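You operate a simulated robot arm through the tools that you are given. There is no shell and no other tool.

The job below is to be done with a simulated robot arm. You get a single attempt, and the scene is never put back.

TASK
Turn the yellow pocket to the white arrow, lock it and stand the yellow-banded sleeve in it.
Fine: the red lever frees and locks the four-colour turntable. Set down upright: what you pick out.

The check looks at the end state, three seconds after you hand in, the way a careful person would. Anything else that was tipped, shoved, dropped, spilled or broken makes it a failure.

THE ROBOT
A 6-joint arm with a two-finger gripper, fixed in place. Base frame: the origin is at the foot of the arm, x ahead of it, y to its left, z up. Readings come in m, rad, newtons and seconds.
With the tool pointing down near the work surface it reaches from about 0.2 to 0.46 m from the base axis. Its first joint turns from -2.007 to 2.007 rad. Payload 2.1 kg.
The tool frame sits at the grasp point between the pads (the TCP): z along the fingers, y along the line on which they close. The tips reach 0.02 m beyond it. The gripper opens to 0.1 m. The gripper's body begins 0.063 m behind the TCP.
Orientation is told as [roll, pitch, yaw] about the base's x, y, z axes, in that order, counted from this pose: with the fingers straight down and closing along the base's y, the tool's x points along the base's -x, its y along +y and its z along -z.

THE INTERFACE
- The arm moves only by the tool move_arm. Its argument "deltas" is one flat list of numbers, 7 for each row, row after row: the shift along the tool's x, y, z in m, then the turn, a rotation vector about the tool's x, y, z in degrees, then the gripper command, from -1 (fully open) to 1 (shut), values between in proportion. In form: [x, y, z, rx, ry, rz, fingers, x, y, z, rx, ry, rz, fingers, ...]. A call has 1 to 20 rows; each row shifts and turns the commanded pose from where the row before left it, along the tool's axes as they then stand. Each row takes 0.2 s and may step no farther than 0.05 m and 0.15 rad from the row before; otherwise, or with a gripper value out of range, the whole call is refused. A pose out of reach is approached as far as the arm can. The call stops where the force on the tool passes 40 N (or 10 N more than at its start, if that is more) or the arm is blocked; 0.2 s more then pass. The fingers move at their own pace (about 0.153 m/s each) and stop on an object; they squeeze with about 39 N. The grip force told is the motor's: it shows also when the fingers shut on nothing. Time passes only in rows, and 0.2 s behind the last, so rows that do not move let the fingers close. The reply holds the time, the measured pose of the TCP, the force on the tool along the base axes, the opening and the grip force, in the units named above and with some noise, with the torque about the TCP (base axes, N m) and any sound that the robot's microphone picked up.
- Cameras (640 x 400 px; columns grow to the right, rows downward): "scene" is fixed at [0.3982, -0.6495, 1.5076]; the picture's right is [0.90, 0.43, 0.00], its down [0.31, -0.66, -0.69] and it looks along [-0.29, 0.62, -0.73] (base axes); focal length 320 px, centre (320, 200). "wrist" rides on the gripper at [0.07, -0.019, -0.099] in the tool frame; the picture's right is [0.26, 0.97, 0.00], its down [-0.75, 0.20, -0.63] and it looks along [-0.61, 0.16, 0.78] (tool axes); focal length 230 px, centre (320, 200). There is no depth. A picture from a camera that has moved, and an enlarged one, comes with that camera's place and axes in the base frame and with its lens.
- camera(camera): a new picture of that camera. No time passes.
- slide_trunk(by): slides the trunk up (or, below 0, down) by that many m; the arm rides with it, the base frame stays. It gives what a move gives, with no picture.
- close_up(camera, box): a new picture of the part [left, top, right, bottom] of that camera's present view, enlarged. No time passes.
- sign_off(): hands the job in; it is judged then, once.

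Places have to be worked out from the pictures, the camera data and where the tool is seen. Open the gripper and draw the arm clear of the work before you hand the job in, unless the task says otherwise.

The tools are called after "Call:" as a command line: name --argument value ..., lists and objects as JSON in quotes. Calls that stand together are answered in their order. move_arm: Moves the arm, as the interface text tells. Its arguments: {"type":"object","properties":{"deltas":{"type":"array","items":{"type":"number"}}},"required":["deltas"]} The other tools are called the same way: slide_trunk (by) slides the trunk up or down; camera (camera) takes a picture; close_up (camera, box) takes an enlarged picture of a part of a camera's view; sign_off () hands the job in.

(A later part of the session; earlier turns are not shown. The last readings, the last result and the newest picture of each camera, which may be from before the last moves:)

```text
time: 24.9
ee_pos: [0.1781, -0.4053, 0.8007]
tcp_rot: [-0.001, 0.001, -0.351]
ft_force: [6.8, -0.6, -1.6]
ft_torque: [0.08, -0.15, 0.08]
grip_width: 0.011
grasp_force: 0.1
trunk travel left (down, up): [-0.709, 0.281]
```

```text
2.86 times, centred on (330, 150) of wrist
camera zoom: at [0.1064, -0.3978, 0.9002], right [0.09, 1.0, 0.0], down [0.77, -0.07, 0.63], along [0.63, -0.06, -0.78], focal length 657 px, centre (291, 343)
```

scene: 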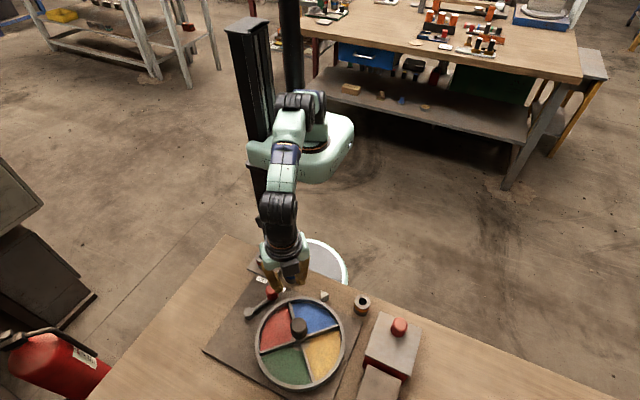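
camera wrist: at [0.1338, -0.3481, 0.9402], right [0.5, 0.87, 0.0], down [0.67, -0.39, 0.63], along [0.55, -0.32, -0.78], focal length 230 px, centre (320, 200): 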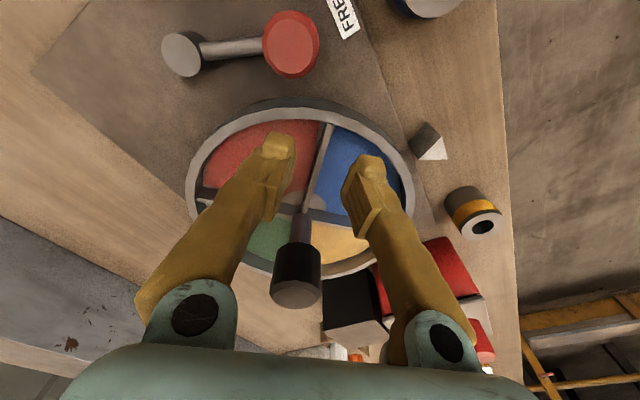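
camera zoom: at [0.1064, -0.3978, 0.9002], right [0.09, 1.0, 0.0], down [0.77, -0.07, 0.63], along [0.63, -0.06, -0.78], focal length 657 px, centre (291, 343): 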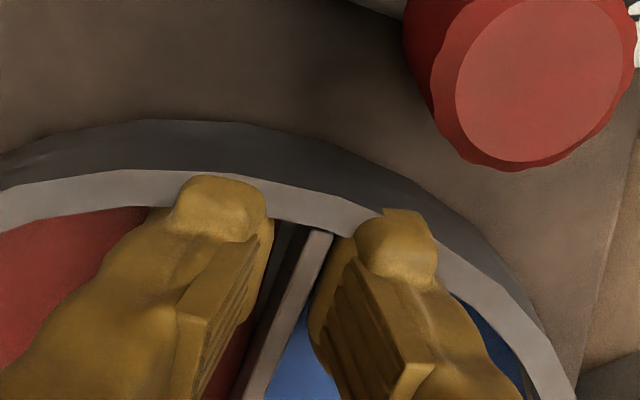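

There is still a light press on the rim (about 7 N). I shift a few millimetres inward and back, then lift out.

Call:
move_arm --deltas '[-0.004, 0.003, 0, 0, 0, 0, 0.7, 0, 0, 0, 0, 0, 0, 0.7]'

Call:
move_arm --deltas '[0, 0, -0.01, 0, 0, 0, 0.7, 0, 0, -0.03, 0, 0, 0, 0.7, 0, 0, -0.03, 0, 0, 0, 0.7, 0, 0, 0, 0, 0, 0, 0.7]'

Call:
camera --camera "scene"

```text
time: 25.5
ee_pos: [0.1822, -0.4037, 0.8004]
tcp_rot: [-0.001, 0.0, -0.35]
ft_force: [-0.3, -0.6, 0.6]
ft_torque: [0.0, -0.04, -0.02]
grip_width: 0.0151
grasp_force: 0.0
trunk travel left (down, up): [-0.709, 0.281]
```

```text
time: 26.5
ee_pos: [0.1795, -0.4024, 0.8736]
tcp_rot: [-0.003, -0.001, -0.35]
ft_force: [-0.9, 0.2, -0.1]
ft_torque: [0.0, 0.01, 0.0]
grip_width: 0.0151
grasp_force: 0.0
trunk travel left (down, up): [-0.709, 0.281]
```

```text
taken
```

scene: 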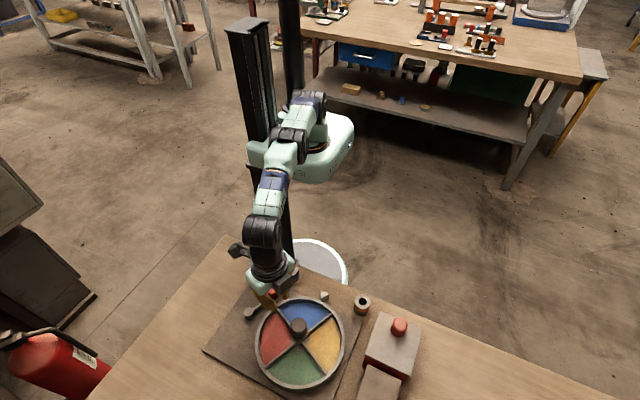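

The forearm slopes down now, so the shoulder is a bit too high. I lower the trunk 0.05 m, which leaves the tips still above the rim at about 0.80, and test how far out the vertical tool reaches.

Call:
slide_trunk --by -0.05

Call:
move_arm --deltas '[-0.008, -0.012, 0, 0, 0, 0, 0.7, -0.008, -0.012, 0, 0, 0, 0, 0.7, 0, 0, 0, 0, 0, 0, 0.7]'

```text
time: 27.4
ee_pos: [0.1795, -0.4018, 0.8238]
tcp_rot: [-0.003, -0.002, -0.348]
ft_force: [-0.5, -0.1, -0.4]
ft_torque: [0.01, 0.0, 0.0]
grip_width: 0.0149
grasp_force: 0.1
trunk travel left (down, up): [-0.659, 0.331]
```

```text
time: 28.2
ee_pos: [0.1785, -0.4077, 0.8243]
tcp_rot: [-0.001, -0.002, -0.349]
ft_force: [0.1, -0.9, 0.6]
ft_torque: [0.02, 0.0, 0.0]
grip_width: 0.0148
grasp_force: 0.0
out of reach, approached as far as the arm can: row 1, 2
trunk travel left (down, up): [-0.659, 0.331]
```

The vertical tool reaches only about 0.445 m, so for the far points I will lean the tool outward by 15° about its closing axis. The pads stay vertical, so this suits both the spoke and the sleeve. I rise, move toward the arrow side, turn to yaw -111° (parallel to the blue/yellow spoke, now at about 69°), and tilt.

Call:
move_arm --deltas '[0, 0, -0.03, 0, 0, 0, 0.7, 0, 0, -0.03, 0, 0, 0, 0.7, -0.0088, 0.0308, 0, 0, 0, 0, 0.7, -0.0088, 0.0308, 0, 0, 0, 0, 0.7, -0.0088, 0.0308, 0, 0, 0, 0, 0.7, 0, 0, 0, 0, 0, 8.27, 0.7, 0, 0, 0, 0, 0, 8.27, 0.7, 0, 0, 0, 0, 0, 8.27, 0.7, 0, 0, 0, 0, 0, 8.27, 0.7, 0, 0, 0, 0, 0, 8.27, 0.7, 0, 0, 0, 0, 0, 8.27, 0.7, 0, 0, 0, 0, 0, 8.27, 0.7, 0, 0, 0, 0, 0, 8.27, 0.7, 0, 0, 0, 0, 0, 8.27, 0.7, 0, 0, 0, 0, 0, 8.27, 0.7, 0, 0, 0, 0, 0, 8.27, 0.7, 0, 0, 0, 0, 0, 0, 0.7]'

Call:
camera --camera "wrist"

Call:
close_up --camera "scene" --box '[210, 230, 400, 400]'

```text
time: 31.8
ee_pos: [0.2336, -0.3224, 0.8796]
tcp_rot: [0.003, -0.002, -1.937]
ft_force: [0.4, -0.3, 0.0]
ft_torque: [0.0, 0.02, 0.0]
grip_width: 0.015
grasp_force: 0.0
out of reach, approached as far as the arm can: row 2
trunk travel left (down, up): [-0.659, 0.331]
```

```text
taken
camera wrist: at [0.2419, -0.2494, 0.9792], right [0.99, -0.11, 0.0], down [-0.08, -0.77, 0.63], along [-0.07, -0.63, -0.78], focal length 230 px, centre (320, 200)
```

wrist: 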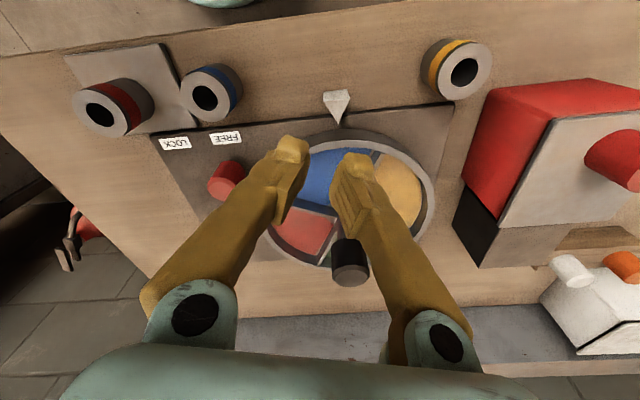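

```text
2.35 times, centred on (305, 315) of scene
camera zoom: at [0.3982, -0.6495, 1.5076], right [0.9, 0.43, 0.0], down [0.31, -0.66, -0.69], along [-0.29, 0.62, -0.73], focal length 754 px, centre (355, -71)
```

zoom: 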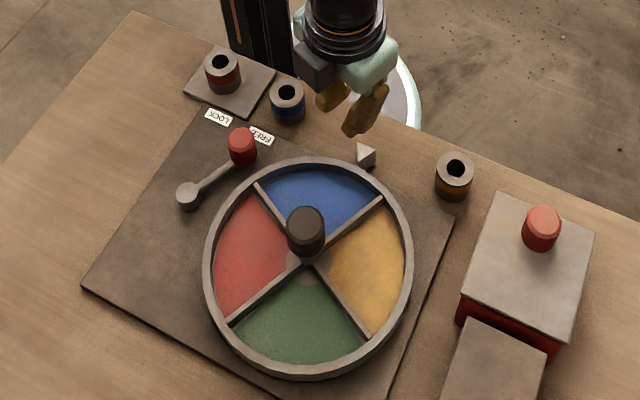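

The wheel relaxed to about 19° (blue/yellow spoke now near 64°). I set yaw to -116°, lean the tool 15° outward, open the gap to 30 mm, and move above that spoke at z ≈ 0.85.

Call:
move_arm --deltas '[0, 0, 0, 0, 0, 5, 0.4, 0, 0, 0, 0, -7.5, 0, 0.4, 0, 0, 0, 0, -7.5, 0, 0.4, -0.0107, 0.0183, 0.0029, 0, 0, 0, 0.4, -0.0107, 0.0183, 0.0029, 0, 0, 0, 0.4, -0.0106, 0.0182, 0.0028, 0, 0, 0, 0.4, 0.0065, 0, 0.0242, 0, 0, 0, 0.4, 0, 0, 0, 0, 0, 0, 0.4]'

Call:
camera --camera "wrist"

Call:
close_up --camera "scene" --box '[230, 250, 370, 380]'

```text
time: 33.6
ee_pos: [0.2685, -0.377, 0.8537]
tcp_rot: [0.001, -0.264, -2.024]
ft_force: [-0.1, 0.1, 0.6]
ft_torque: [-0.01, 0.03, -0.02]
grip_width: 0.0302
grasp_force: 0.0
trunk travel left (down, up): [-0.659, 0.331]
```

```text
taken
camera wrist: at [0.2926, -0.2835, 0.9316], right [0.98, -0.2, -0.07], down [-0.07, -0.59, 0.8], along [-0.2, -0.78, -0.59], focal length 230 px, centre (320, 200)
```

wrist: 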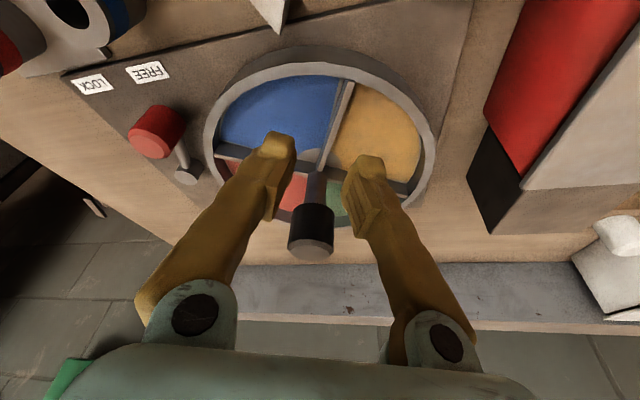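

```text
3.08 times, centred on (300, 315) of scene
camera zoom: at [0.3982, -0.6495, 1.5076], right [0.9, 0.43, 0.0], down [0.31, -0.66, -0.69], along [-0.29, 0.62, -0.73], focal length 986 px, centre (382, -154)
```

zoom: 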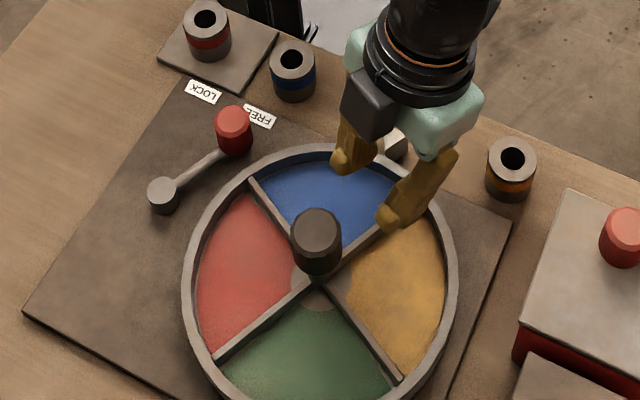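

The leaned tool reaches (0.2685, -0.377). The spoke lies about 6 mm to the tool's +y side, between the fingers, and the rim clears. I lower straight down so the tips sit beside the spoke at about 0.778.

Call:
move_arm --deltas '[0.0047, 0, 0.0174, 0, 0, 0, 0.4, 0.0047, 0, 0.0174, 0, 0, 0, 0.4, 0.0034, 0, 0.0125, 0, 0, 0, 0.4, 0, 0, 0, 0, 0, 0, 0.4]'

Call:
close_up --camera "wrist" --box '[220, 60, 420, 220]'

Call:
close_up --camera "scene" --box '[230, 250, 370, 380]'

```text
time: 34.6
ee_pos: [0.268, -0.377, 0.8065]
tcp_rot: [0.001, -0.263, -2.027]
ft_force: [0.0, 0.3, -0.6]
ft_torque: [0.01, 0.0, 0.0]
grip_width: 0.0302
grasp_force: 0.0
trunk travel left (down, up): [-0.659, 0.331]
```

```text
2.50 times, centred on (320, 140) of wrist
camera zoom: at [0.2926, -0.2835, 0.8836], right [0.98, -0.2, -0.07], down [-0.07, -0.59, 0.8], along [-0.2, -0.78, -0.59], focal length 575 px, centre (320, 350)
```

zoom: 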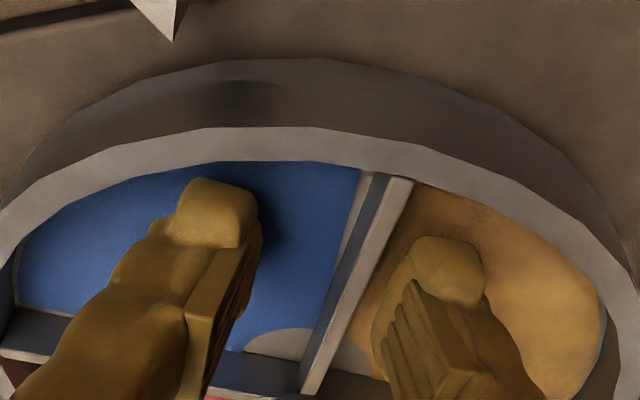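

```text
3.08 times, centred on (300, 315) of scene
camera zoom: at [0.3982, -0.6495, 1.5076], right [0.9, 0.43, 0.0], down [0.31, -0.66, -0.69], along [-0.29, 0.62, -0.73], focal length 986 px, centre (382, -154)
```

zoom: 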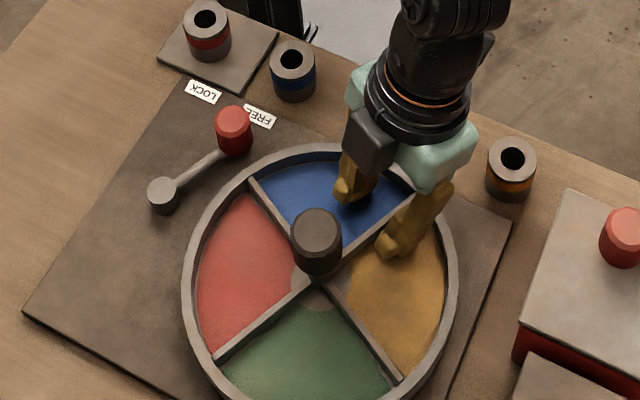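

The spoke is between the fingers with no contact. I dip 5 mm more, narrow the gap to 18 mm, and swing a first 15° arc about the wheel centre.

Call:
move_arm --deltas '[0.0013, 0, 0.0048, 0, 0, 0, 0.64, 0, 0, 0, 0, 0, 0, 0.64, -0.0008, -0.0052, 0.0002, -1.3, 0, -4.83, 0.64, -0.0008, -0.0052, 0.0002, -1.3, 0, -4.83, 0.64, -0.0008, -0.0052, 0.0002, -1.3, 0, -4.83, 0.64]'

Call:
close_up --camera "wrist" --box '[220, 60, 420, 220]'

Call:
close_up --camera "scene" --box '[230, 250, 370, 380]'

```text
time: 35.8
ee_pos: [0.2534, -0.3725, 0.8007]
tcp_rot: [0.003, -0.265, -1.762]
ft_force: [-0.3, -0.1, -0.4]
ft_torque: [-0.04, 0.02, 0.0]
grip_width: 0.0181
grasp_force: 0.1
trunk travel left (down, up): [-0.659, 0.331]
```

```text
2.50 times, centred on (320, 140) of wrist
camera zoom: at [0.2527, -0.2764, 0.879], right [1.0, 0.06, -0.07], down [0.09, -0.59, 0.8], along [0.01, -0.81, -0.59], focal length 575 px, centre (320, 350)
```

zoom: 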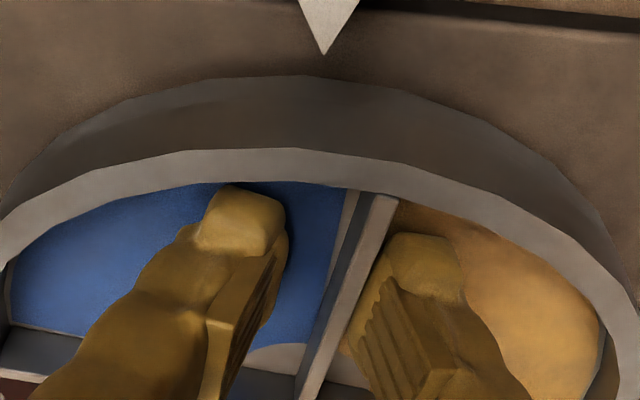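

```text
3.08 times, centred on (300, 315) of scene
camera zoom: at [0.3982, -0.6495, 1.5076], right [0.9, 0.43, 0.0], down [0.31, -0.66, -0.69], along [-0.29, 0.62, -0.73], focal length 986 px, centre (382, -154)
```

zoom: 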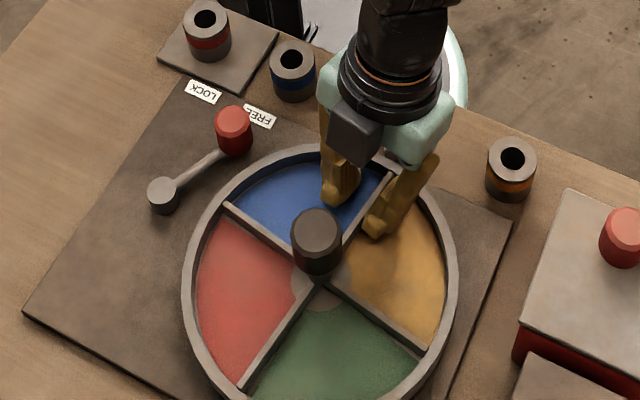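

The wheel follows smoothly. I continue the arc another 50°.

Call:
move_arm --deltas '[-0.0008, -0.0052, 0.0002, -1.3, 0, -4.83, 0.64, -0.0008, -0.0052, 0.0002, -1.3, 0, -4.83, 0.64, -0.0008, -0.0052, 0.0002, -1.3, 0, -4.83, 0.64, -0.0008, -0.0052, 0.0002, -1.3, 0, -4.83, 0.64, -0.0008, -0.0052, 0.0002, -1.3, 0, -4.83, 0.64, -0.0008, -0.0052, 0.0002, -1.3, 0, -4.83, 0.64, -0.0008, -0.0052, 0.0002, -1.3, 0, -4.83, 0.64, -0.0008, -0.0052, 0.0002, -1.3, 0, -4.83, 0.64, -0.0008, -0.0052, 0.0002, -1.3, 0, -4.83, 0.64, -0.0008, -0.0052, 0.0002, -1.3, 0, -4.83, 0.64]'

Call:
close_up --camera "wrist" --box '[220, 60, 420, 220]'

Call:
close_up --camera "scene" --box '[230, 250, 370, 390]'

```text
time: 38.0
ee_pos: [0.2047, -0.3914, 0.7991]
tcp_rot: [0.002, -0.264, -0.888]
ft_force: [-0.7, 0.1, 0.6]
ft_torque: [-0.01, -0.01, 0.0]
grip_width: 0.0182
grasp_force: 0.0
trunk travel left (down, up): [-0.659, 0.331]
```

```text
2.50 times, centred on (320, 140) of wrist
camera zoom: at [0.1318, -0.3291, 0.877], right [0.59, 0.8, -0.07], down [0.51, -0.31, 0.8], along [0.63, -0.51, -0.59], focal length 575 px, centre (320, 350)
```

zoom: 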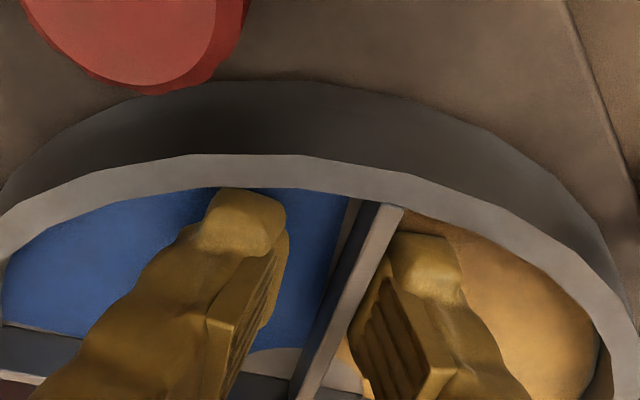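

```text
2.86 times, centred on (300, 320) of scene
camera zoom: at [0.3982, -0.6495, 1.5076], right [0.9, 0.43, 0.0], down [0.31, -0.66, -0.69], along [-0.29, 0.62, -0.73], focal length 915 px, centre (377, -143)
```

zoom: 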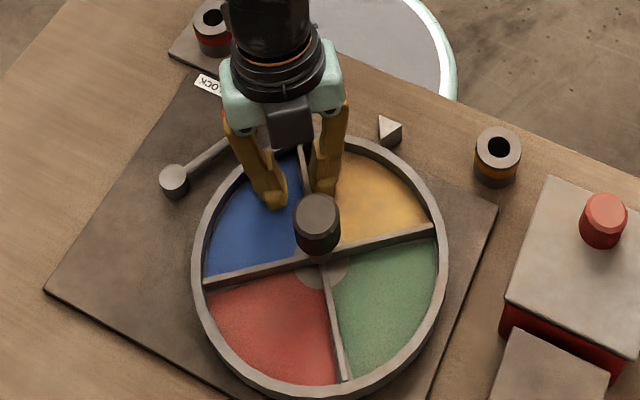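

The wheel spokes now measure about 39°, and the initial aligned reading by the same method was 44.6°. About 5.7° remains, so I finish the arc in two small steps.

Call:
move_arm --deltas '[-0.0005, -0.003, 0.0001, -0.74, 0, -2.75, 0.64, -0.0005, -0.003, 0.0001, -0.74, 0, -2.75, 0.64, 0, 0, 0, 0, 0, 0, 0.64]'

Call:
close_up --camera "scene" --box '[230, 250, 370, 390]'

Call:
camera --camera "wrist"

```text
time: 38.8
ee_pos: [0.202, -0.3949, 0.8001]
tcp_rot: [0.001, -0.263, -0.788]
ft_force: [0.0, 0.2, 0.1]
ft_torque: [0.03, -0.02, 0.01]
grip_width: 0.0179
grasp_force: 0.0
trunk travel left (down, up): [-0.659, 0.331]
```

```text
2.86 times, centred on (300, 320) of scene
camera zoom: at [0.3982, -0.6495, 1.5076], right [0.9, 0.43, 0.0], down [0.31, -0.66, -0.69], along [-0.29, 0.62, -0.73], focal length 915 px, centre (377, -143)
```

zoom: 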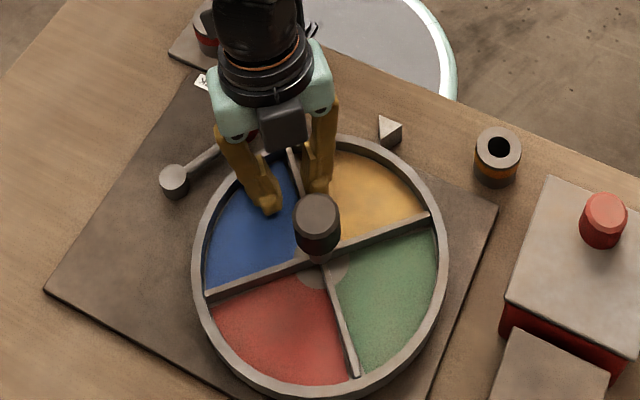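

```text
taken
camera wrist: at [0.1223, -0.3412, 0.8777], right [0.51, 0.86, -0.07], down [0.54, -0.26, 0.8], along [0.67, -0.45, -0.59], focal length 230 px, centre (320, 200)
```

wrist: 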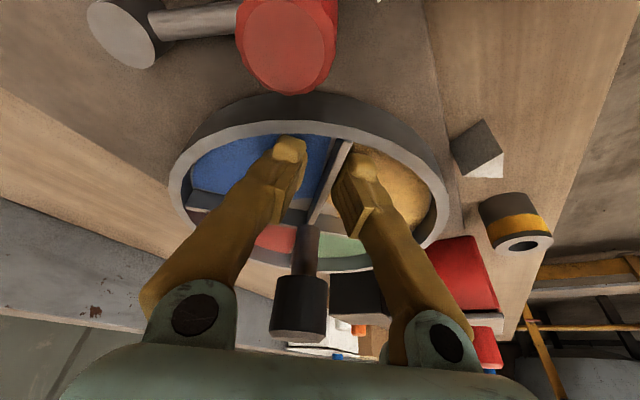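

The spoke ends now match their initial aligned pixel positions. I check with the same enlargement as at the start.

Call:
close_up --camera "scene" --box '[230, 240, 400, 400]'

Call:
close_up --camera "scene" --box '[250, 290, 350, 390]'

```text
2.50 times, centred on (315, 320) of scene
camera zoom: at [0.3982, -0.6495, 1.5076], right [0.9, 0.43, 0.0], down [0.31, -0.66, -0.69], along [-0.29, 0.62, -0.73], focal length 801 px, centre (332, -100)
```

zoom: 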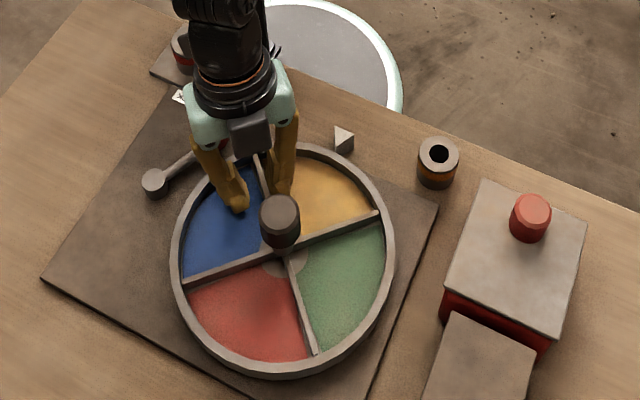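

```text
4.00 times, centred on (300, 340) of scene
camera zoom: at [0.3982, -0.6495, 1.5076], right [0.9, 0.43, 0.0], down [0.31, -0.66, -0.69], along [-0.29, 0.62, -0.73], focal length 1282 px, centre (400, -360)
```

zoom: 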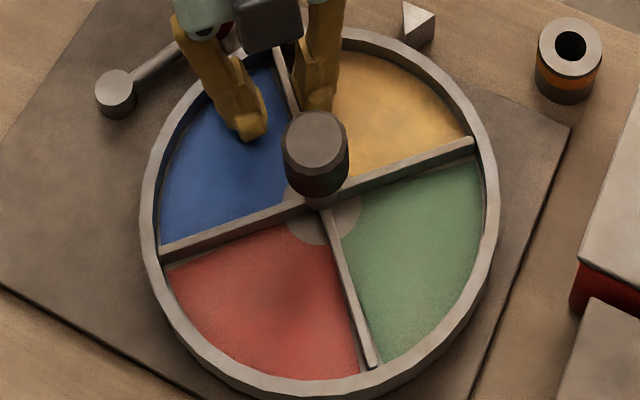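

The wheel is aligned to within about a degree. I open the fingers slightly so neither touches the spoke, lift straight up, and check that the wheel stays.

Call:
move_arm --deltas '[0, 0, 0, 0, 0, 0, 0.45, 0, 0, 0, 0, 0, 0, 0.45, -0.0039, 0, -0.0145, 0, 0, 0, 0.45, -0.0065, 0, -0.0241, 0, 0, 0, 0.45, -0.0078, 0, -0.029, 0, 0, 0, 0.45, -0.0078, 0, -0.029, 0, 0, 0, 0.45, 0, 0, 0, 0, 0, 0, 0.45]'

Call:
close_up --camera "scene" --box '[230, 240, 400, 400]'

Call:
camera --camera "wrist"

```text
time: 40.4
ee_pos: [0.2003, -0.3941, 0.902]
tcp_rot: [0.001, -0.265, -0.789]
ft_force: [0.7, 0.9, 0.1]
ft_torque: [-0.01, 0.01, 0.0]
grip_width: 0.0275
grasp_force: 0.0
trunk travel left (down, up): [-0.659, 0.331]
```

```text
2.50 times, centred on (315, 320) of scene
camera zoom: at [0.3982, -0.6495, 1.5076], right [0.9, 0.43, 0.0], down [0.31, -0.66, -0.69], along [-0.29, 0.62, -0.73], focal length 801 px, centre (332, -100)
```

zoom: 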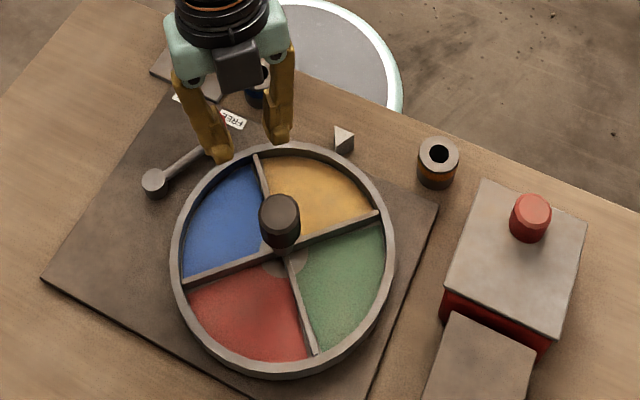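

```text
taken
camera wrist: at [0.1211, -0.3406, 0.9784], right [0.51, 0.86, -0.07], down [0.54, -0.26, 0.8], along [0.67, -0.45, -0.59], focal length 230 px, centre (320, 200)
```

wrist: 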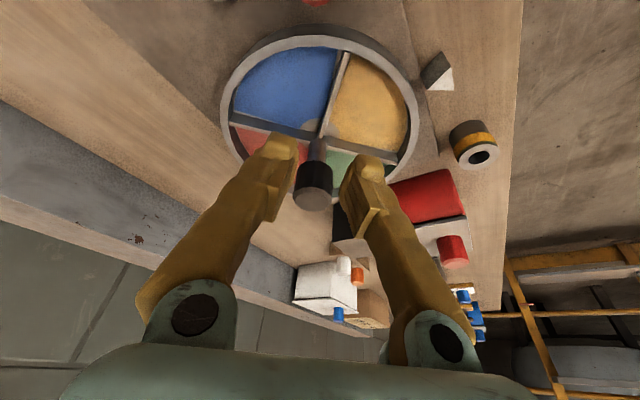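

The wheel holds exactly at its aligned marks with yellow at the arrow. Next is the lever: I move over its knob, return the tool to vertical and yaw to -90°.

Call:
move_arm --deltas '[0.0336, -0.0086, -0.0091, 0, 0, 0, 0.16, 0.0336, -0.0086, -0.0091, 0, 0, 0, 0.16, 0, 0, 0, 0, 7.55, 0, 0.16, 0, 0, 0, 0, 7.55, 0, 0.16, 0, 0, 0, 0, 0, 7.5, 0.16, 0, 0, 0, 0, 0, 7.5, 0.16, 0, 0, 0, 0, 0, 7.5, 0.16, 0, 0, 0, 0, 0, 7.5, 0.16, 0, 0, 0, 0, 0, 7.5, 0.16, 0, 0, 0, 0, 0, 7.5, 0.16, 0, 0, 0, 0, 0, 0, 0.16]'

Call:
camera --camera "wrist"

Call:
close_up --camera "scene" --box '[210, 220, 330, 330]'

```text
time: 42.8
ee_pos: [0.1402, -0.3568, 0.9014]
tcp_rot: [0.001, -0.001, -1.575]
ft_force: [-0.3, -0.1, -0.8]
ft_torque: [0.04, -0.01, 0.0]
grip_width: 0.0416
grasp_force: 0.0
trunk travel left (down, up): [-0.659, 0.331]
```

```text
taken
camera wrist: at [0.1214, -0.2858, 1.0], right [0.97, 0.25, 0.0], down [0.2, -0.75, 0.63], along [0.16, -0.61, -0.78], focal length 230 px, centre (320, 200)
```

wrist: 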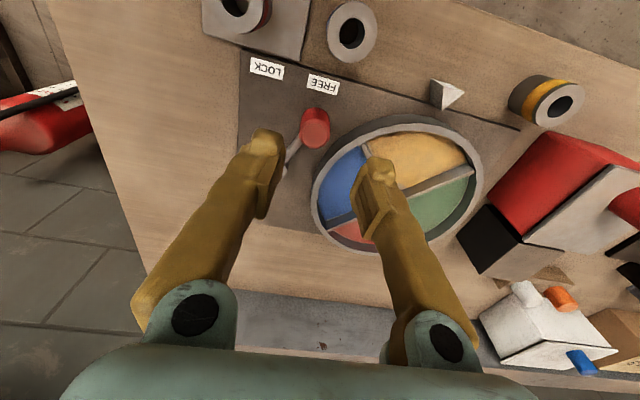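

```text
3.64 times, centred on (270, 275) of scene
camera zoom: at [0.3982, -0.6495, 1.5076], right [0.9, 0.43, 0.0], down [0.31, -0.66, -0.69], along [-0.29, 0.62, -0.73], focal length 1165 px, centre (502, -73)
```

zoom: 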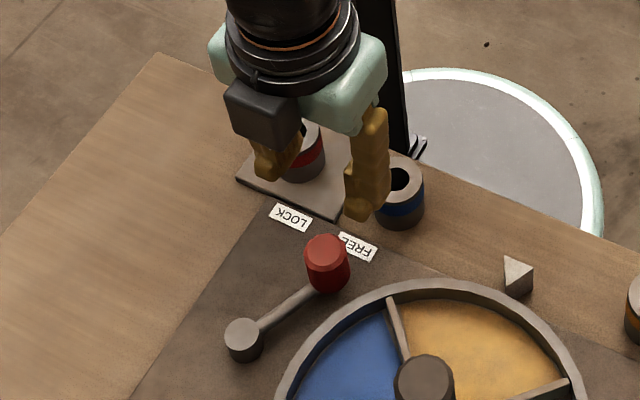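

The knob is centred between the fingers at (0.139, -0.365). I shift 4 mm outward and lower until the tips are at about 0.795, beside the knob and above the rim.

Call:
move_arm --deltas '[-0.004, -0.001, 0.025, 0, 0, 0, 0.16, 0, 0, 0.025, 0, 0, 0, 0.16, 0, 0, 0.02, 0, 0, 0, 0.16, 0, 0, 0.016, 0, 0, 0, 0.16, 0, 0, 0, 0, 0, 0, 0.16]'

Call:
close_up --camera "wrist" --box '[240, 80, 440, 220]'

Call:
close_up --camera "scene" --box '[210, 220, 330, 330]'

```text
time: 44.0
ee_pos: [0.1379, -0.3618, 0.8162]
tcp_rot: [0.001, -0.002, -1.573]
ft_force: [-0.4, -0.1, 0.1]
ft_torque: [0.0, -0.01, 0.01]
grip_width: 0.0418
grasp_force: 0.2
trunk travel left (down, up): [-0.659, 0.331]
```

```text
2.86 times, centred on (340, 150) of wrist
camera zoom: at [0.1192, -0.2911, 0.9147], right [0.97, 0.25, 0.0], down [0.2, -0.75, 0.63], along [0.16, -0.61, -0.78], focal length 657 px, centre (263, 343)
```

zoom: 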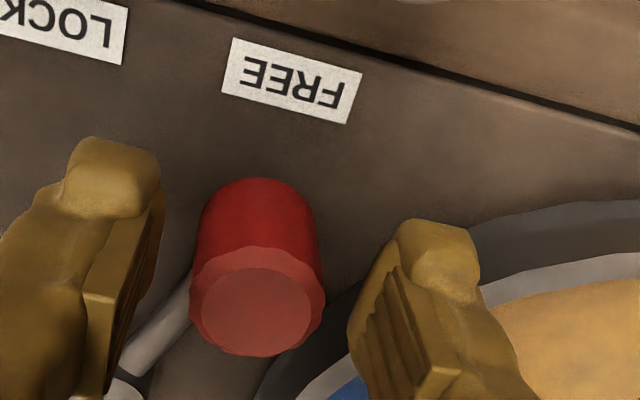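

```text
3.64 times, centred on (270, 275) of scene
camera zoom: at [0.3982, -0.6495, 1.5076], right [0.9, 0.43, 0.0], down [0.31, -0.66, -0.69], along [-0.29, 0.62, -0.73], focal length 1165 px, centre (502, -73)
```

zoom: 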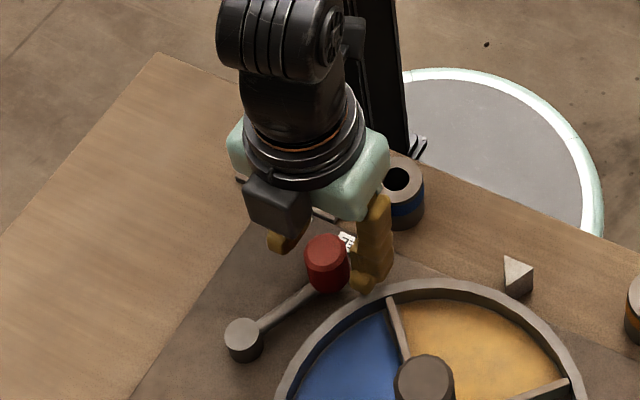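

The knob is well between the fingers. I sweep the lever back toward LOCK (-x).

Call:
move_arm --deltas '[0, -0.007, 0, 0, 0, 0, 0.16, 0, -0.007, 0, 0, 0, 0, 0.16, 0, -0.007, 0.002, 0, 0, 0, 0.16, 0, -0.007, 0.003, 0, 0, 0, 0.16, 0, -0.007, 0.003, 0, 0, 0, 0.16, 0, -0.007, 0, 0, 0, 0, 0.16, 0, -0.006, 0, 0, 0, 0, 0.16]'

Call:
close_up --camera "wrist" --box '[240, 80, 440, 220]'

Call:
close_up --camera "scene" --box '[210, 220, 330, 330]'

```text
time: 45.6
ee_pos: [0.0908, -0.3608, 0.8062]
tcp_rot: [0.001, 0.0, -1.575]
ft_force: [1.4, -1.0, 0.5]
ft_torque: [0.03, 0.02, 0.01]
grip_width: 0.042
grasp_force: 0.2
trunk travel left (down, up): [-0.659, 0.331]
```

```text
2.86 times, centred on (340, 150) of wrist
camera zoom: at [0.0726, -0.2908, 0.9062], right [0.97, 0.25, 0.0], down [0.2, -0.75, 0.63], along [0.16, -0.61, -0.78], focal length 657 px, centre (263, 343)
```

zoom: 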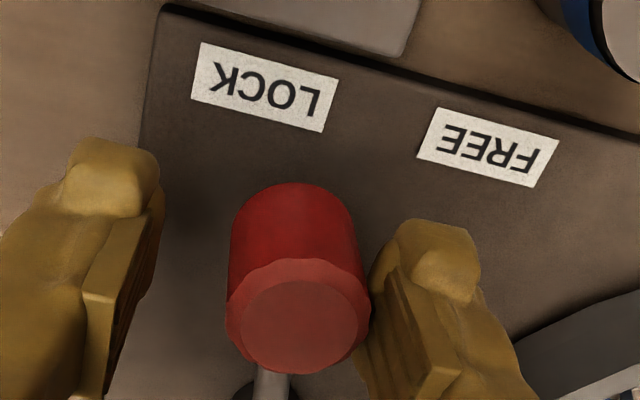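

```text
3.64 times, centred on (270, 275) of scene
camera zoom: at [0.3982, -0.6495, 1.5076], right [0.9, 0.43, 0.0], down [0.31, -0.66, -0.69], along [-0.29, 0.62, -0.73], focal length 1165 px, centre (502, -73)
```

zoom: 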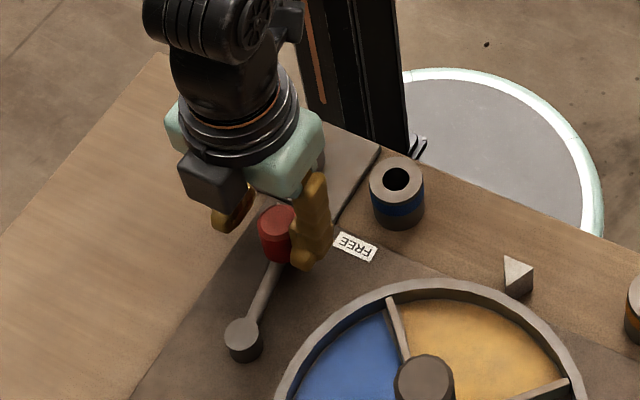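

The lever is past centre toward LOCK. I continue in small steps to its stop.

Call:
move_arm --deltas '[0, -0.005, 0, 0, 0, 0, 0.16, 0, -0.005, 0, 0, 0, 0, 0.16, 0, -0.004, 0, 0, 0, 0, 0.16, 0, 0, 0, 0, 0, 0, 0.16]'

Call:
close_up --camera "wrist" --box '[240, 80, 440, 220]'

Call:
close_up --camera "scene" --box '[210, 220, 330, 330]'

```text
time: 46.6
ee_pos: [0.0787, -0.3609, 0.8071]
tcp_rot: [0.002, -0.001, -1.574]
ft_force: [-0.4, -0.4, 0.1]
ft_torque: [-0.04, 0.0, -0.02]
grip_width: 0.042
grasp_force: 0.0
trunk travel left (down, up): [-0.659, 0.331]
```

```text
2.86 times, centred on (340, 150) of wrist
camera zoom: at [0.0591, -0.29, 0.9054], right [0.97, 0.25, 0.0], down [0.2, -0.75, 0.63], along [0.16, -0.61, -0.78], focal length 657 px, centre (263, 343)
```

zoom: 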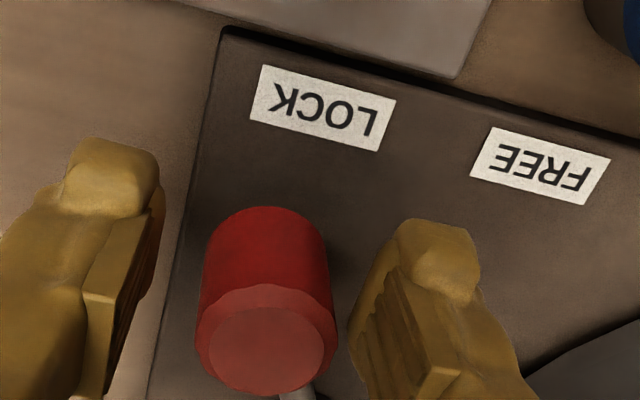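

```text
3.64 times, centred on (270, 275) of scene
camera zoom: at [0.3982, -0.6495, 1.5076], right [0.9, 0.43, 0.0], down [0.31, -0.66, -0.69], along [-0.29, 0.62, -0.73], focal length 1165 px, centre (502, -73)
```

zoom: 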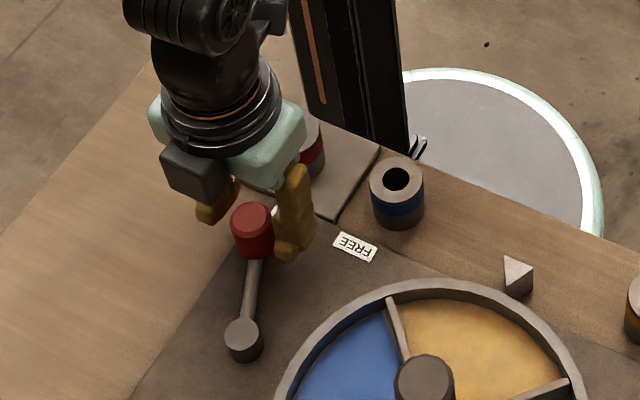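

The knob snapped over to its original LOCK position (same pixels as at the start). I nudge on to confirm it is against the stop.

Call:
move_arm --deltas '[0, -0.003, 0, 0, 0, 0, 0.16, 0, -0.003, 0, 0, 0, 0, 0.16, 0, -0.002, 0, 0, 0, 0, 0.16, 0, 0, 0, 0, 0, 0, 0.16]'

Call:
close_up --camera "scene" --box '[210, 220, 330, 330]'

```text
time: 47.6
ee_pos: [0.0712, -0.3598, 0.8067]
tcp_rot: [0.0, -0.001, -1.575]
ft_force: [5.3, -1.6, 2.3]
ft_torque: [-0.03, -0.11, 0.02]
grip_width: 0.0454
grasp_force: 2.6
trunk travel left (down, up): [-0.659, 0.331]
```

```text
3.64 times, centred on (270, 275) of scene
camera zoom: at [0.3982, -0.6495, 1.5076], right [0.9, 0.43, 0.0], down [0.31, -0.66, -0.69], along [-0.29, 0.62, -0.73], focal length 1165 px, centre (502, -73)
```

zoom: 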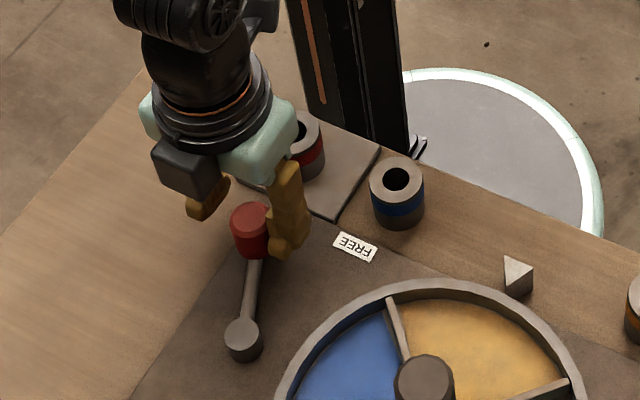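

The force rise confirms LOCK at its stop. I back off, lift clear, travel high over to the sleeve side, turn to yaw -40° (leaning straight outward) and tilt 15°.

Call:
move_arm --deltas '[0, 0.007, 0, 0, 0, 0, 0.1, 0, 0, -0.03, 0, 0, 0, 0.1, 0, 0, -0.03, 0, 0, 0, 0, 0, 0, -0.033, 0, 0, 0, 0, 0.0175, 0.037, 0, 0, 0, 0, -0.2, 0.0175, 0.037, 0, 0, 0, 0, -0.2, 0.0175, 0.037, 0, 0, 0, 0, -0.2, 0.0175, 0.037, 0, 0, 0, 0, -0.2, 0.0175, 0.037, 0, 0, 0, 0, -0.2, 0.0175, 0.037, 0, 0, 0, 0, -0.2, 0, 0, 0, 0, 0, -8.33, -0.2, 0, 0, 0, 0, 0, -8.33, -0.2, 0, 0, 0, 0, 0, -8.33, -0.2, 0, 0, 0, 0, 0, -8.33, -0.2, 0, 0, 0, 0, 0, -8.33, -0.2, 0, 0, 0, 0, 0, -8.33, -0.2, 0, 0, 0, 0, -7.5, 0, -0.2, 0, 0, 0, 0, -7.5, 0, -0.2, 0, 0, 0, 0, 0, 0, -0.2]'

Call:
camera --camera "wrist"

Call:
close_up --camera "scene" --box '[230, 230, 430, 400]'

```text
time: 51.6
ee_pos: [0.2986, -0.2573, 0.9]
tcp_rot: [0.001, -0.263, -0.701]
ft_force: [-0.1, 0.1, 0.1]
ft_torque: [0.03, -0.01, 0.01]
grip_width: 0.06
grasp_force: 0.1
trunk travel left (down, up): [-0.659, 0.331]
```

```text
taken
camera wrist: at [0.2157, -0.2104, 0.9775], right [0.43, 0.9, -0.07], down [0.56, -0.21, 0.8], along [0.71, -0.39, -0.59], focal length 230 px, centre (320, 200)
```

wrist: 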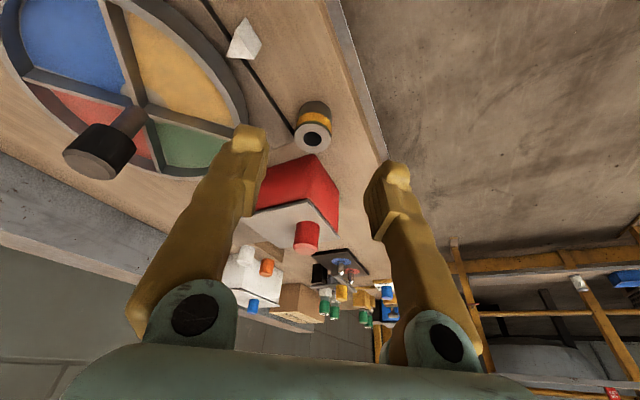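

```text
2.35 times, centred on (330, 315) of scene
camera zoom: at [0.3982, -0.6495, 1.5076], right [0.9, 0.43, 0.0], down [0.31, -0.66, -0.69], along [-0.29, 0.62, -0.73], focal length 754 px, centre (296, -71)
```

zoom: 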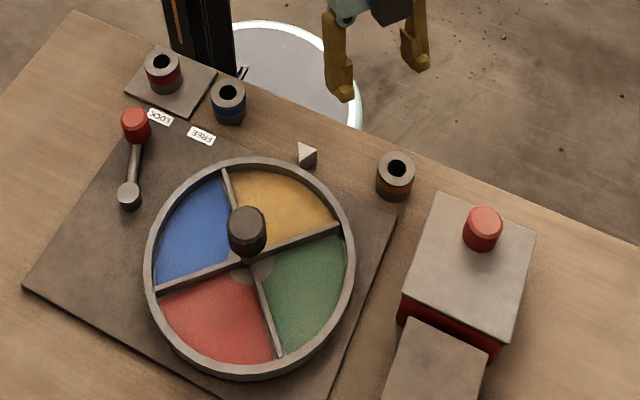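

The lever is at LOCK and yellow is at the arrow. I zoom the wrist view onto the sleeve to fix its position precisely.

Call:
close_up --camera "wrist" --box '[250, 70, 370, 170]'

Call:
close_up --camera "scene" --box '[330, 270, 400, 330]'

```text
4.00 times, centred on (310, 120) of wrist
camera zoom: at [0.2157, -0.2104, 0.9775], right [0.43, 0.9, -0.07], down [0.56, -0.21, 0.8], along [0.71, -0.39, -0.59], focal length 920 px, centre (360, 520)
```

zoom: 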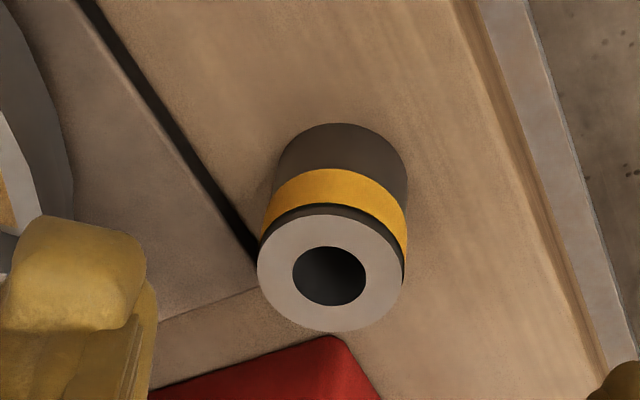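

```text
6.67 times, centred on (365, 300) of scene
camera zoom: at [0.3982, -0.6495, 1.5076], right [0.9, 0.43, 0.0], down [0.31, -0.66, -0.69], along [-0.29, 0.62, -0.73], focal length 2136 px, centre (20, -467)
```

zoom: 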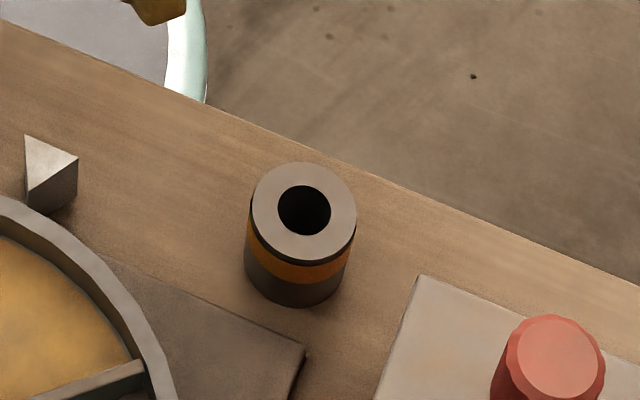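

Sleeve fixed at (0.342, -0.294), top 0.790, bottom about 0.754 (bench). I move above it and down to z ≈ 0.83, tips still over its top, with a 60 mm gap, and check centring.

Call:
move_arm --deltas '[-0.0266, -0.0007, 0.0072, 0, 0, 0, -0.2, -0.0266, -0.0007, 0.0071, 0, 0, 0, -0.2, 0.0061, 0, 0.0225, 0, 0, 0, -0.2, 0.0061, 0, 0.0225, 0, 0, 0, -0.2, 0.006, 0, 0.0226, 0, 0, 0, -0.2, 0, 0, 0, 0, 0, 0, -0.2]'

Call:
camera --camera "wrist"

Call:
close_up --camera "scene" --box '[300, 240, 430, 360]'

```text
time: 53.0
ee_pos: [0.3417, -0.2933, 0.83]
tcp_rot: [0.001, -0.263, -0.702]
ft_force: [0.7, 0.3, -0.1]
ft_torque: [0.01, -0.01, 0.02]
grip_width: 0.06
grasp_force: 0.0
trunk travel left (down, up): [-0.659, 0.331]
```

```text
taken
camera wrist: at [0.2575, -0.247, 0.9081], right [0.43, 0.9, -0.07], down [0.56, -0.21, 0.8], along [0.71, -0.39, -0.59], focal length 230 px, centre (320, 200)
```

wrist: 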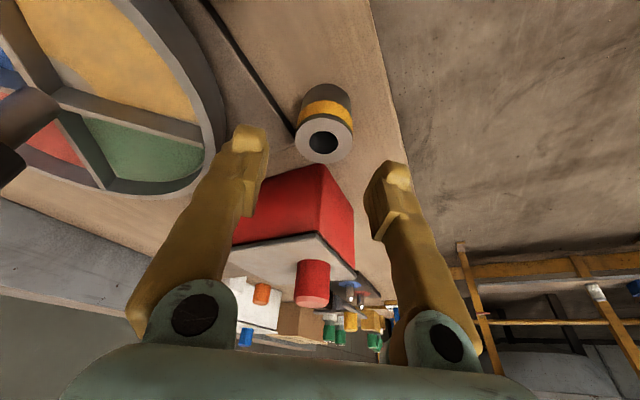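

```text
3.33 times, centred on (365, 300) of scene
camera zoom: at [0.3982, -0.6495, 1.5076], right [0.9, 0.43, 0.0], down [0.31, -0.66, -0.69], along [-0.29, 0.62, -0.73], focal length 1068 px, centre (170, -133)
```

zoom: 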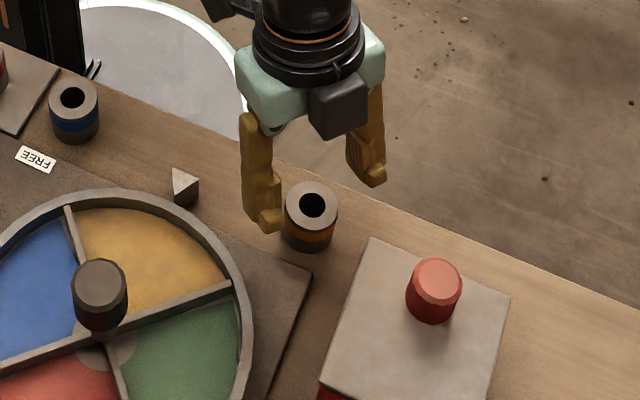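

The sleeve top is centred under the tool within about a millimetre. I lower straight down to TCP z ≈ 0.785 with the fingers still open.

Call:
move_arm --deltas '[0.0045, -0.0004, 0.0143, 0, 0, 0, -0.2, 0.0045, -0.0003, 0.0143, 0, 0, 0, -0.2, 0.0046, -0.0003, 0.0144, 0, 0, 0, -0.2, 0, 0, 0, 0, 0, 0, -0.2]'

Call:
camera --camera "wrist"

Call:
close_up --camera "scene" --box '[300, 240, 430, 360]'

```text
time: 54.0
ee_pos: [0.3383, -0.2953, 0.785]
tcp_rot: [0.0, -0.263, -0.704]
ft_force: [-0.7, 0.4, -1.3]
ft_torque: [0.02, -0.02, -0.01]
grip_width: 0.0601
grasp_force: 0.1
trunk travel left (down, up): [-0.659, 0.331]
```

```text
taken
camera wrist: at [0.2551, -0.248, 0.8629], right [0.43, 0.9, -0.07], down [0.56, -0.21, 0.8], along [0.71, -0.39, -0.59], focal length 230 px, centre (320, 200)
```

wrist: 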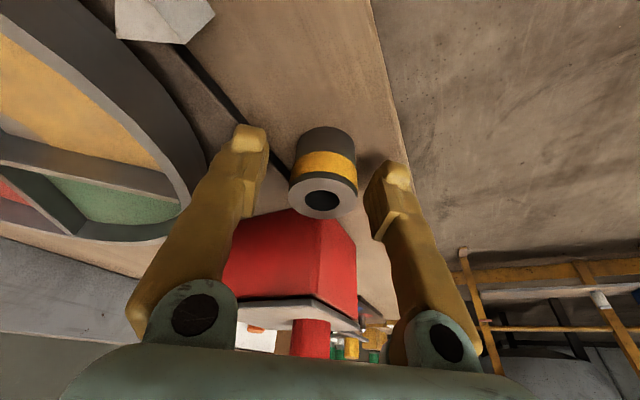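

```text
3.33 times, centred on (365, 300) of scene
camera zoom: at [0.3982, -0.6495, 1.5076], right [0.9, 0.43, 0.0], down [0.31, -0.66, -0.69], along [-0.29, 0.62, -0.73], focal length 1068 px, centre (170, -133)
```

zoom: 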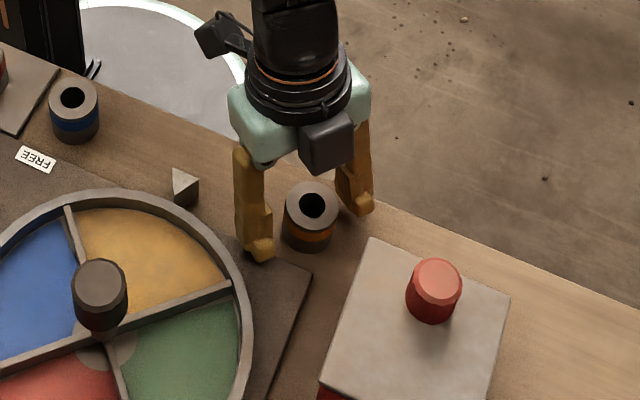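

The sleeve is centred within 2 mm between the pads and the forces are near zero. I shift 1.5 mm and close on it.

Call:
move_arm --deltas '[0, 0.0015, 0, 0, 0, 0, 0.1, 0, 0, 0, 0, 0, 0, 0.15, 0, 0, 0, 0, 0, 0, 1, 0, 0, 0, 0, 0, 0, 1, 0, 0, 0, 0, 0, 0, 1]'

Call:
camera --camera "wrist"

Call:
close_up --camera "scene" --box '[300, 240, 430, 360]'

```text
time: 55.2
ee_pos: [0.3392, -0.2927, 0.7846]
tcp_rot: [0.0, -0.261, -0.703]
ft_force: [-0.6, -0.2, 0.2]
ft_torque: [0.0, 0.02, -0.01]
grip_width: 0.0384
grasp_force: 39.7
trunk travel left (down, up): [-0.659, 0.331]
```

```text
taken
camera wrist: at [0.2566, -0.246, 0.8629], right [0.43, 0.9, -0.07], down [0.56, -0.21, 0.8], along [0.71, -0.39, -0.59], focal length 230 px, centre (320, 200)
```

wrist: 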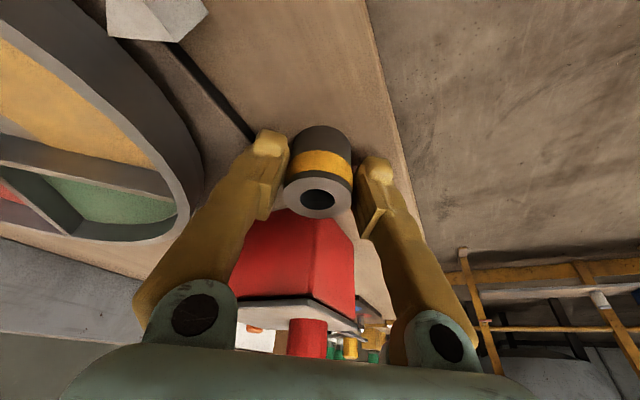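

```text
3.33 times, centred on (365, 300) of scene
camera zoom: at [0.3982, -0.6495, 1.5076], right [0.9, 0.43, 0.0], down [0.31, -0.66, -0.69], along [-0.29, 0.62, -0.73], focal length 1068 px, centre (170, -133)
```

zoom: 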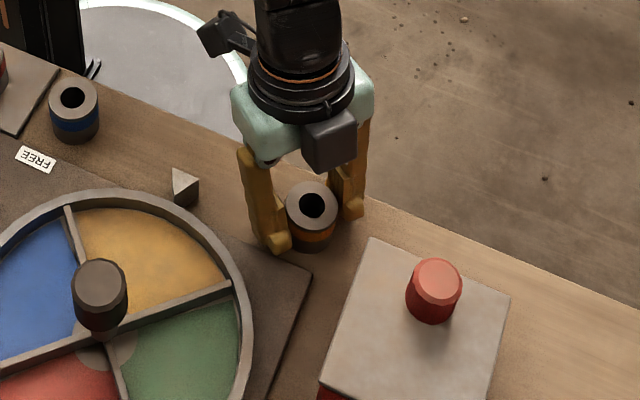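

The sleeve is gripped (width 0.038, 39.7 N). I lift it straight up, gently at first.

Call:
move_arm --deltas '[-0.0026, 0, -0.0097, 0, 0, 0, 1, -0.0052, 0, -0.0193, 0, 0, 0, 1, -0.0078, 0, -0.029, 0, 0, 0, 1, -0.0078, 0, -0.029, 0, 0, 0, 1, 0, 0, 0, 0, 0, 0, 1]'

Call:
camera --camera "wrist"

Call:
close_up --camera "scene" --box '[280, 220, 420, 350]'

```text
time: 56.4
ee_pos: [0.341, -0.2925, 0.8743]
tcp_rot: [0.0, -0.263, -0.703]
ft_force: [0.6, -0.3, -0.6]
ft_torque: [0.02, 0.03, 0.0]
grip_width: 0.0383
grasp_force: 39.5
trunk travel left (down, up): [-0.659, 0.331]
```

```text
taken
camera wrist: at [0.2578, -0.2457, 0.9527], right [0.43, 0.9, -0.07], down [0.56, -0.21, 0.8], along [0.71, -0.39, -0.59], focal length 230 px, centre (320, 200)
```

wrist: 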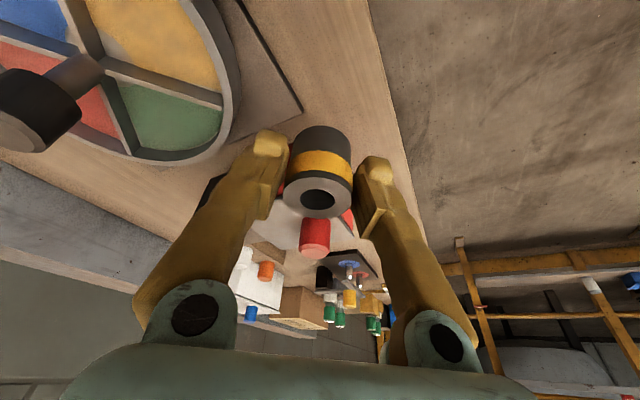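

```text
3.08 times, centred on (350, 285) of scene
camera zoom: at [0.3982, -0.6495, 1.5076], right [0.9, 0.43, 0.0], down [0.31, -0.66, -0.69], along [-0.29, 0.62, -0.73], focal length 986 px, centre (228, -62)
```

zoom: 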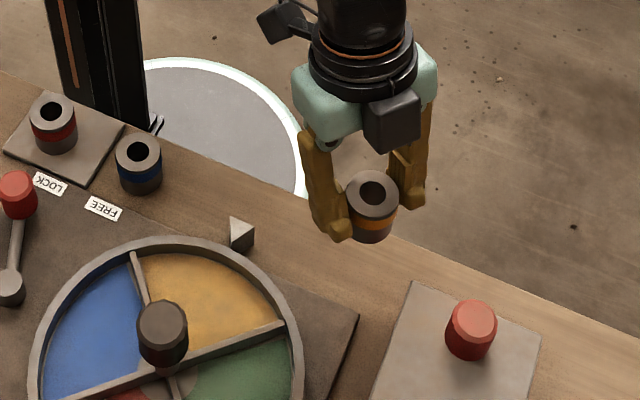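

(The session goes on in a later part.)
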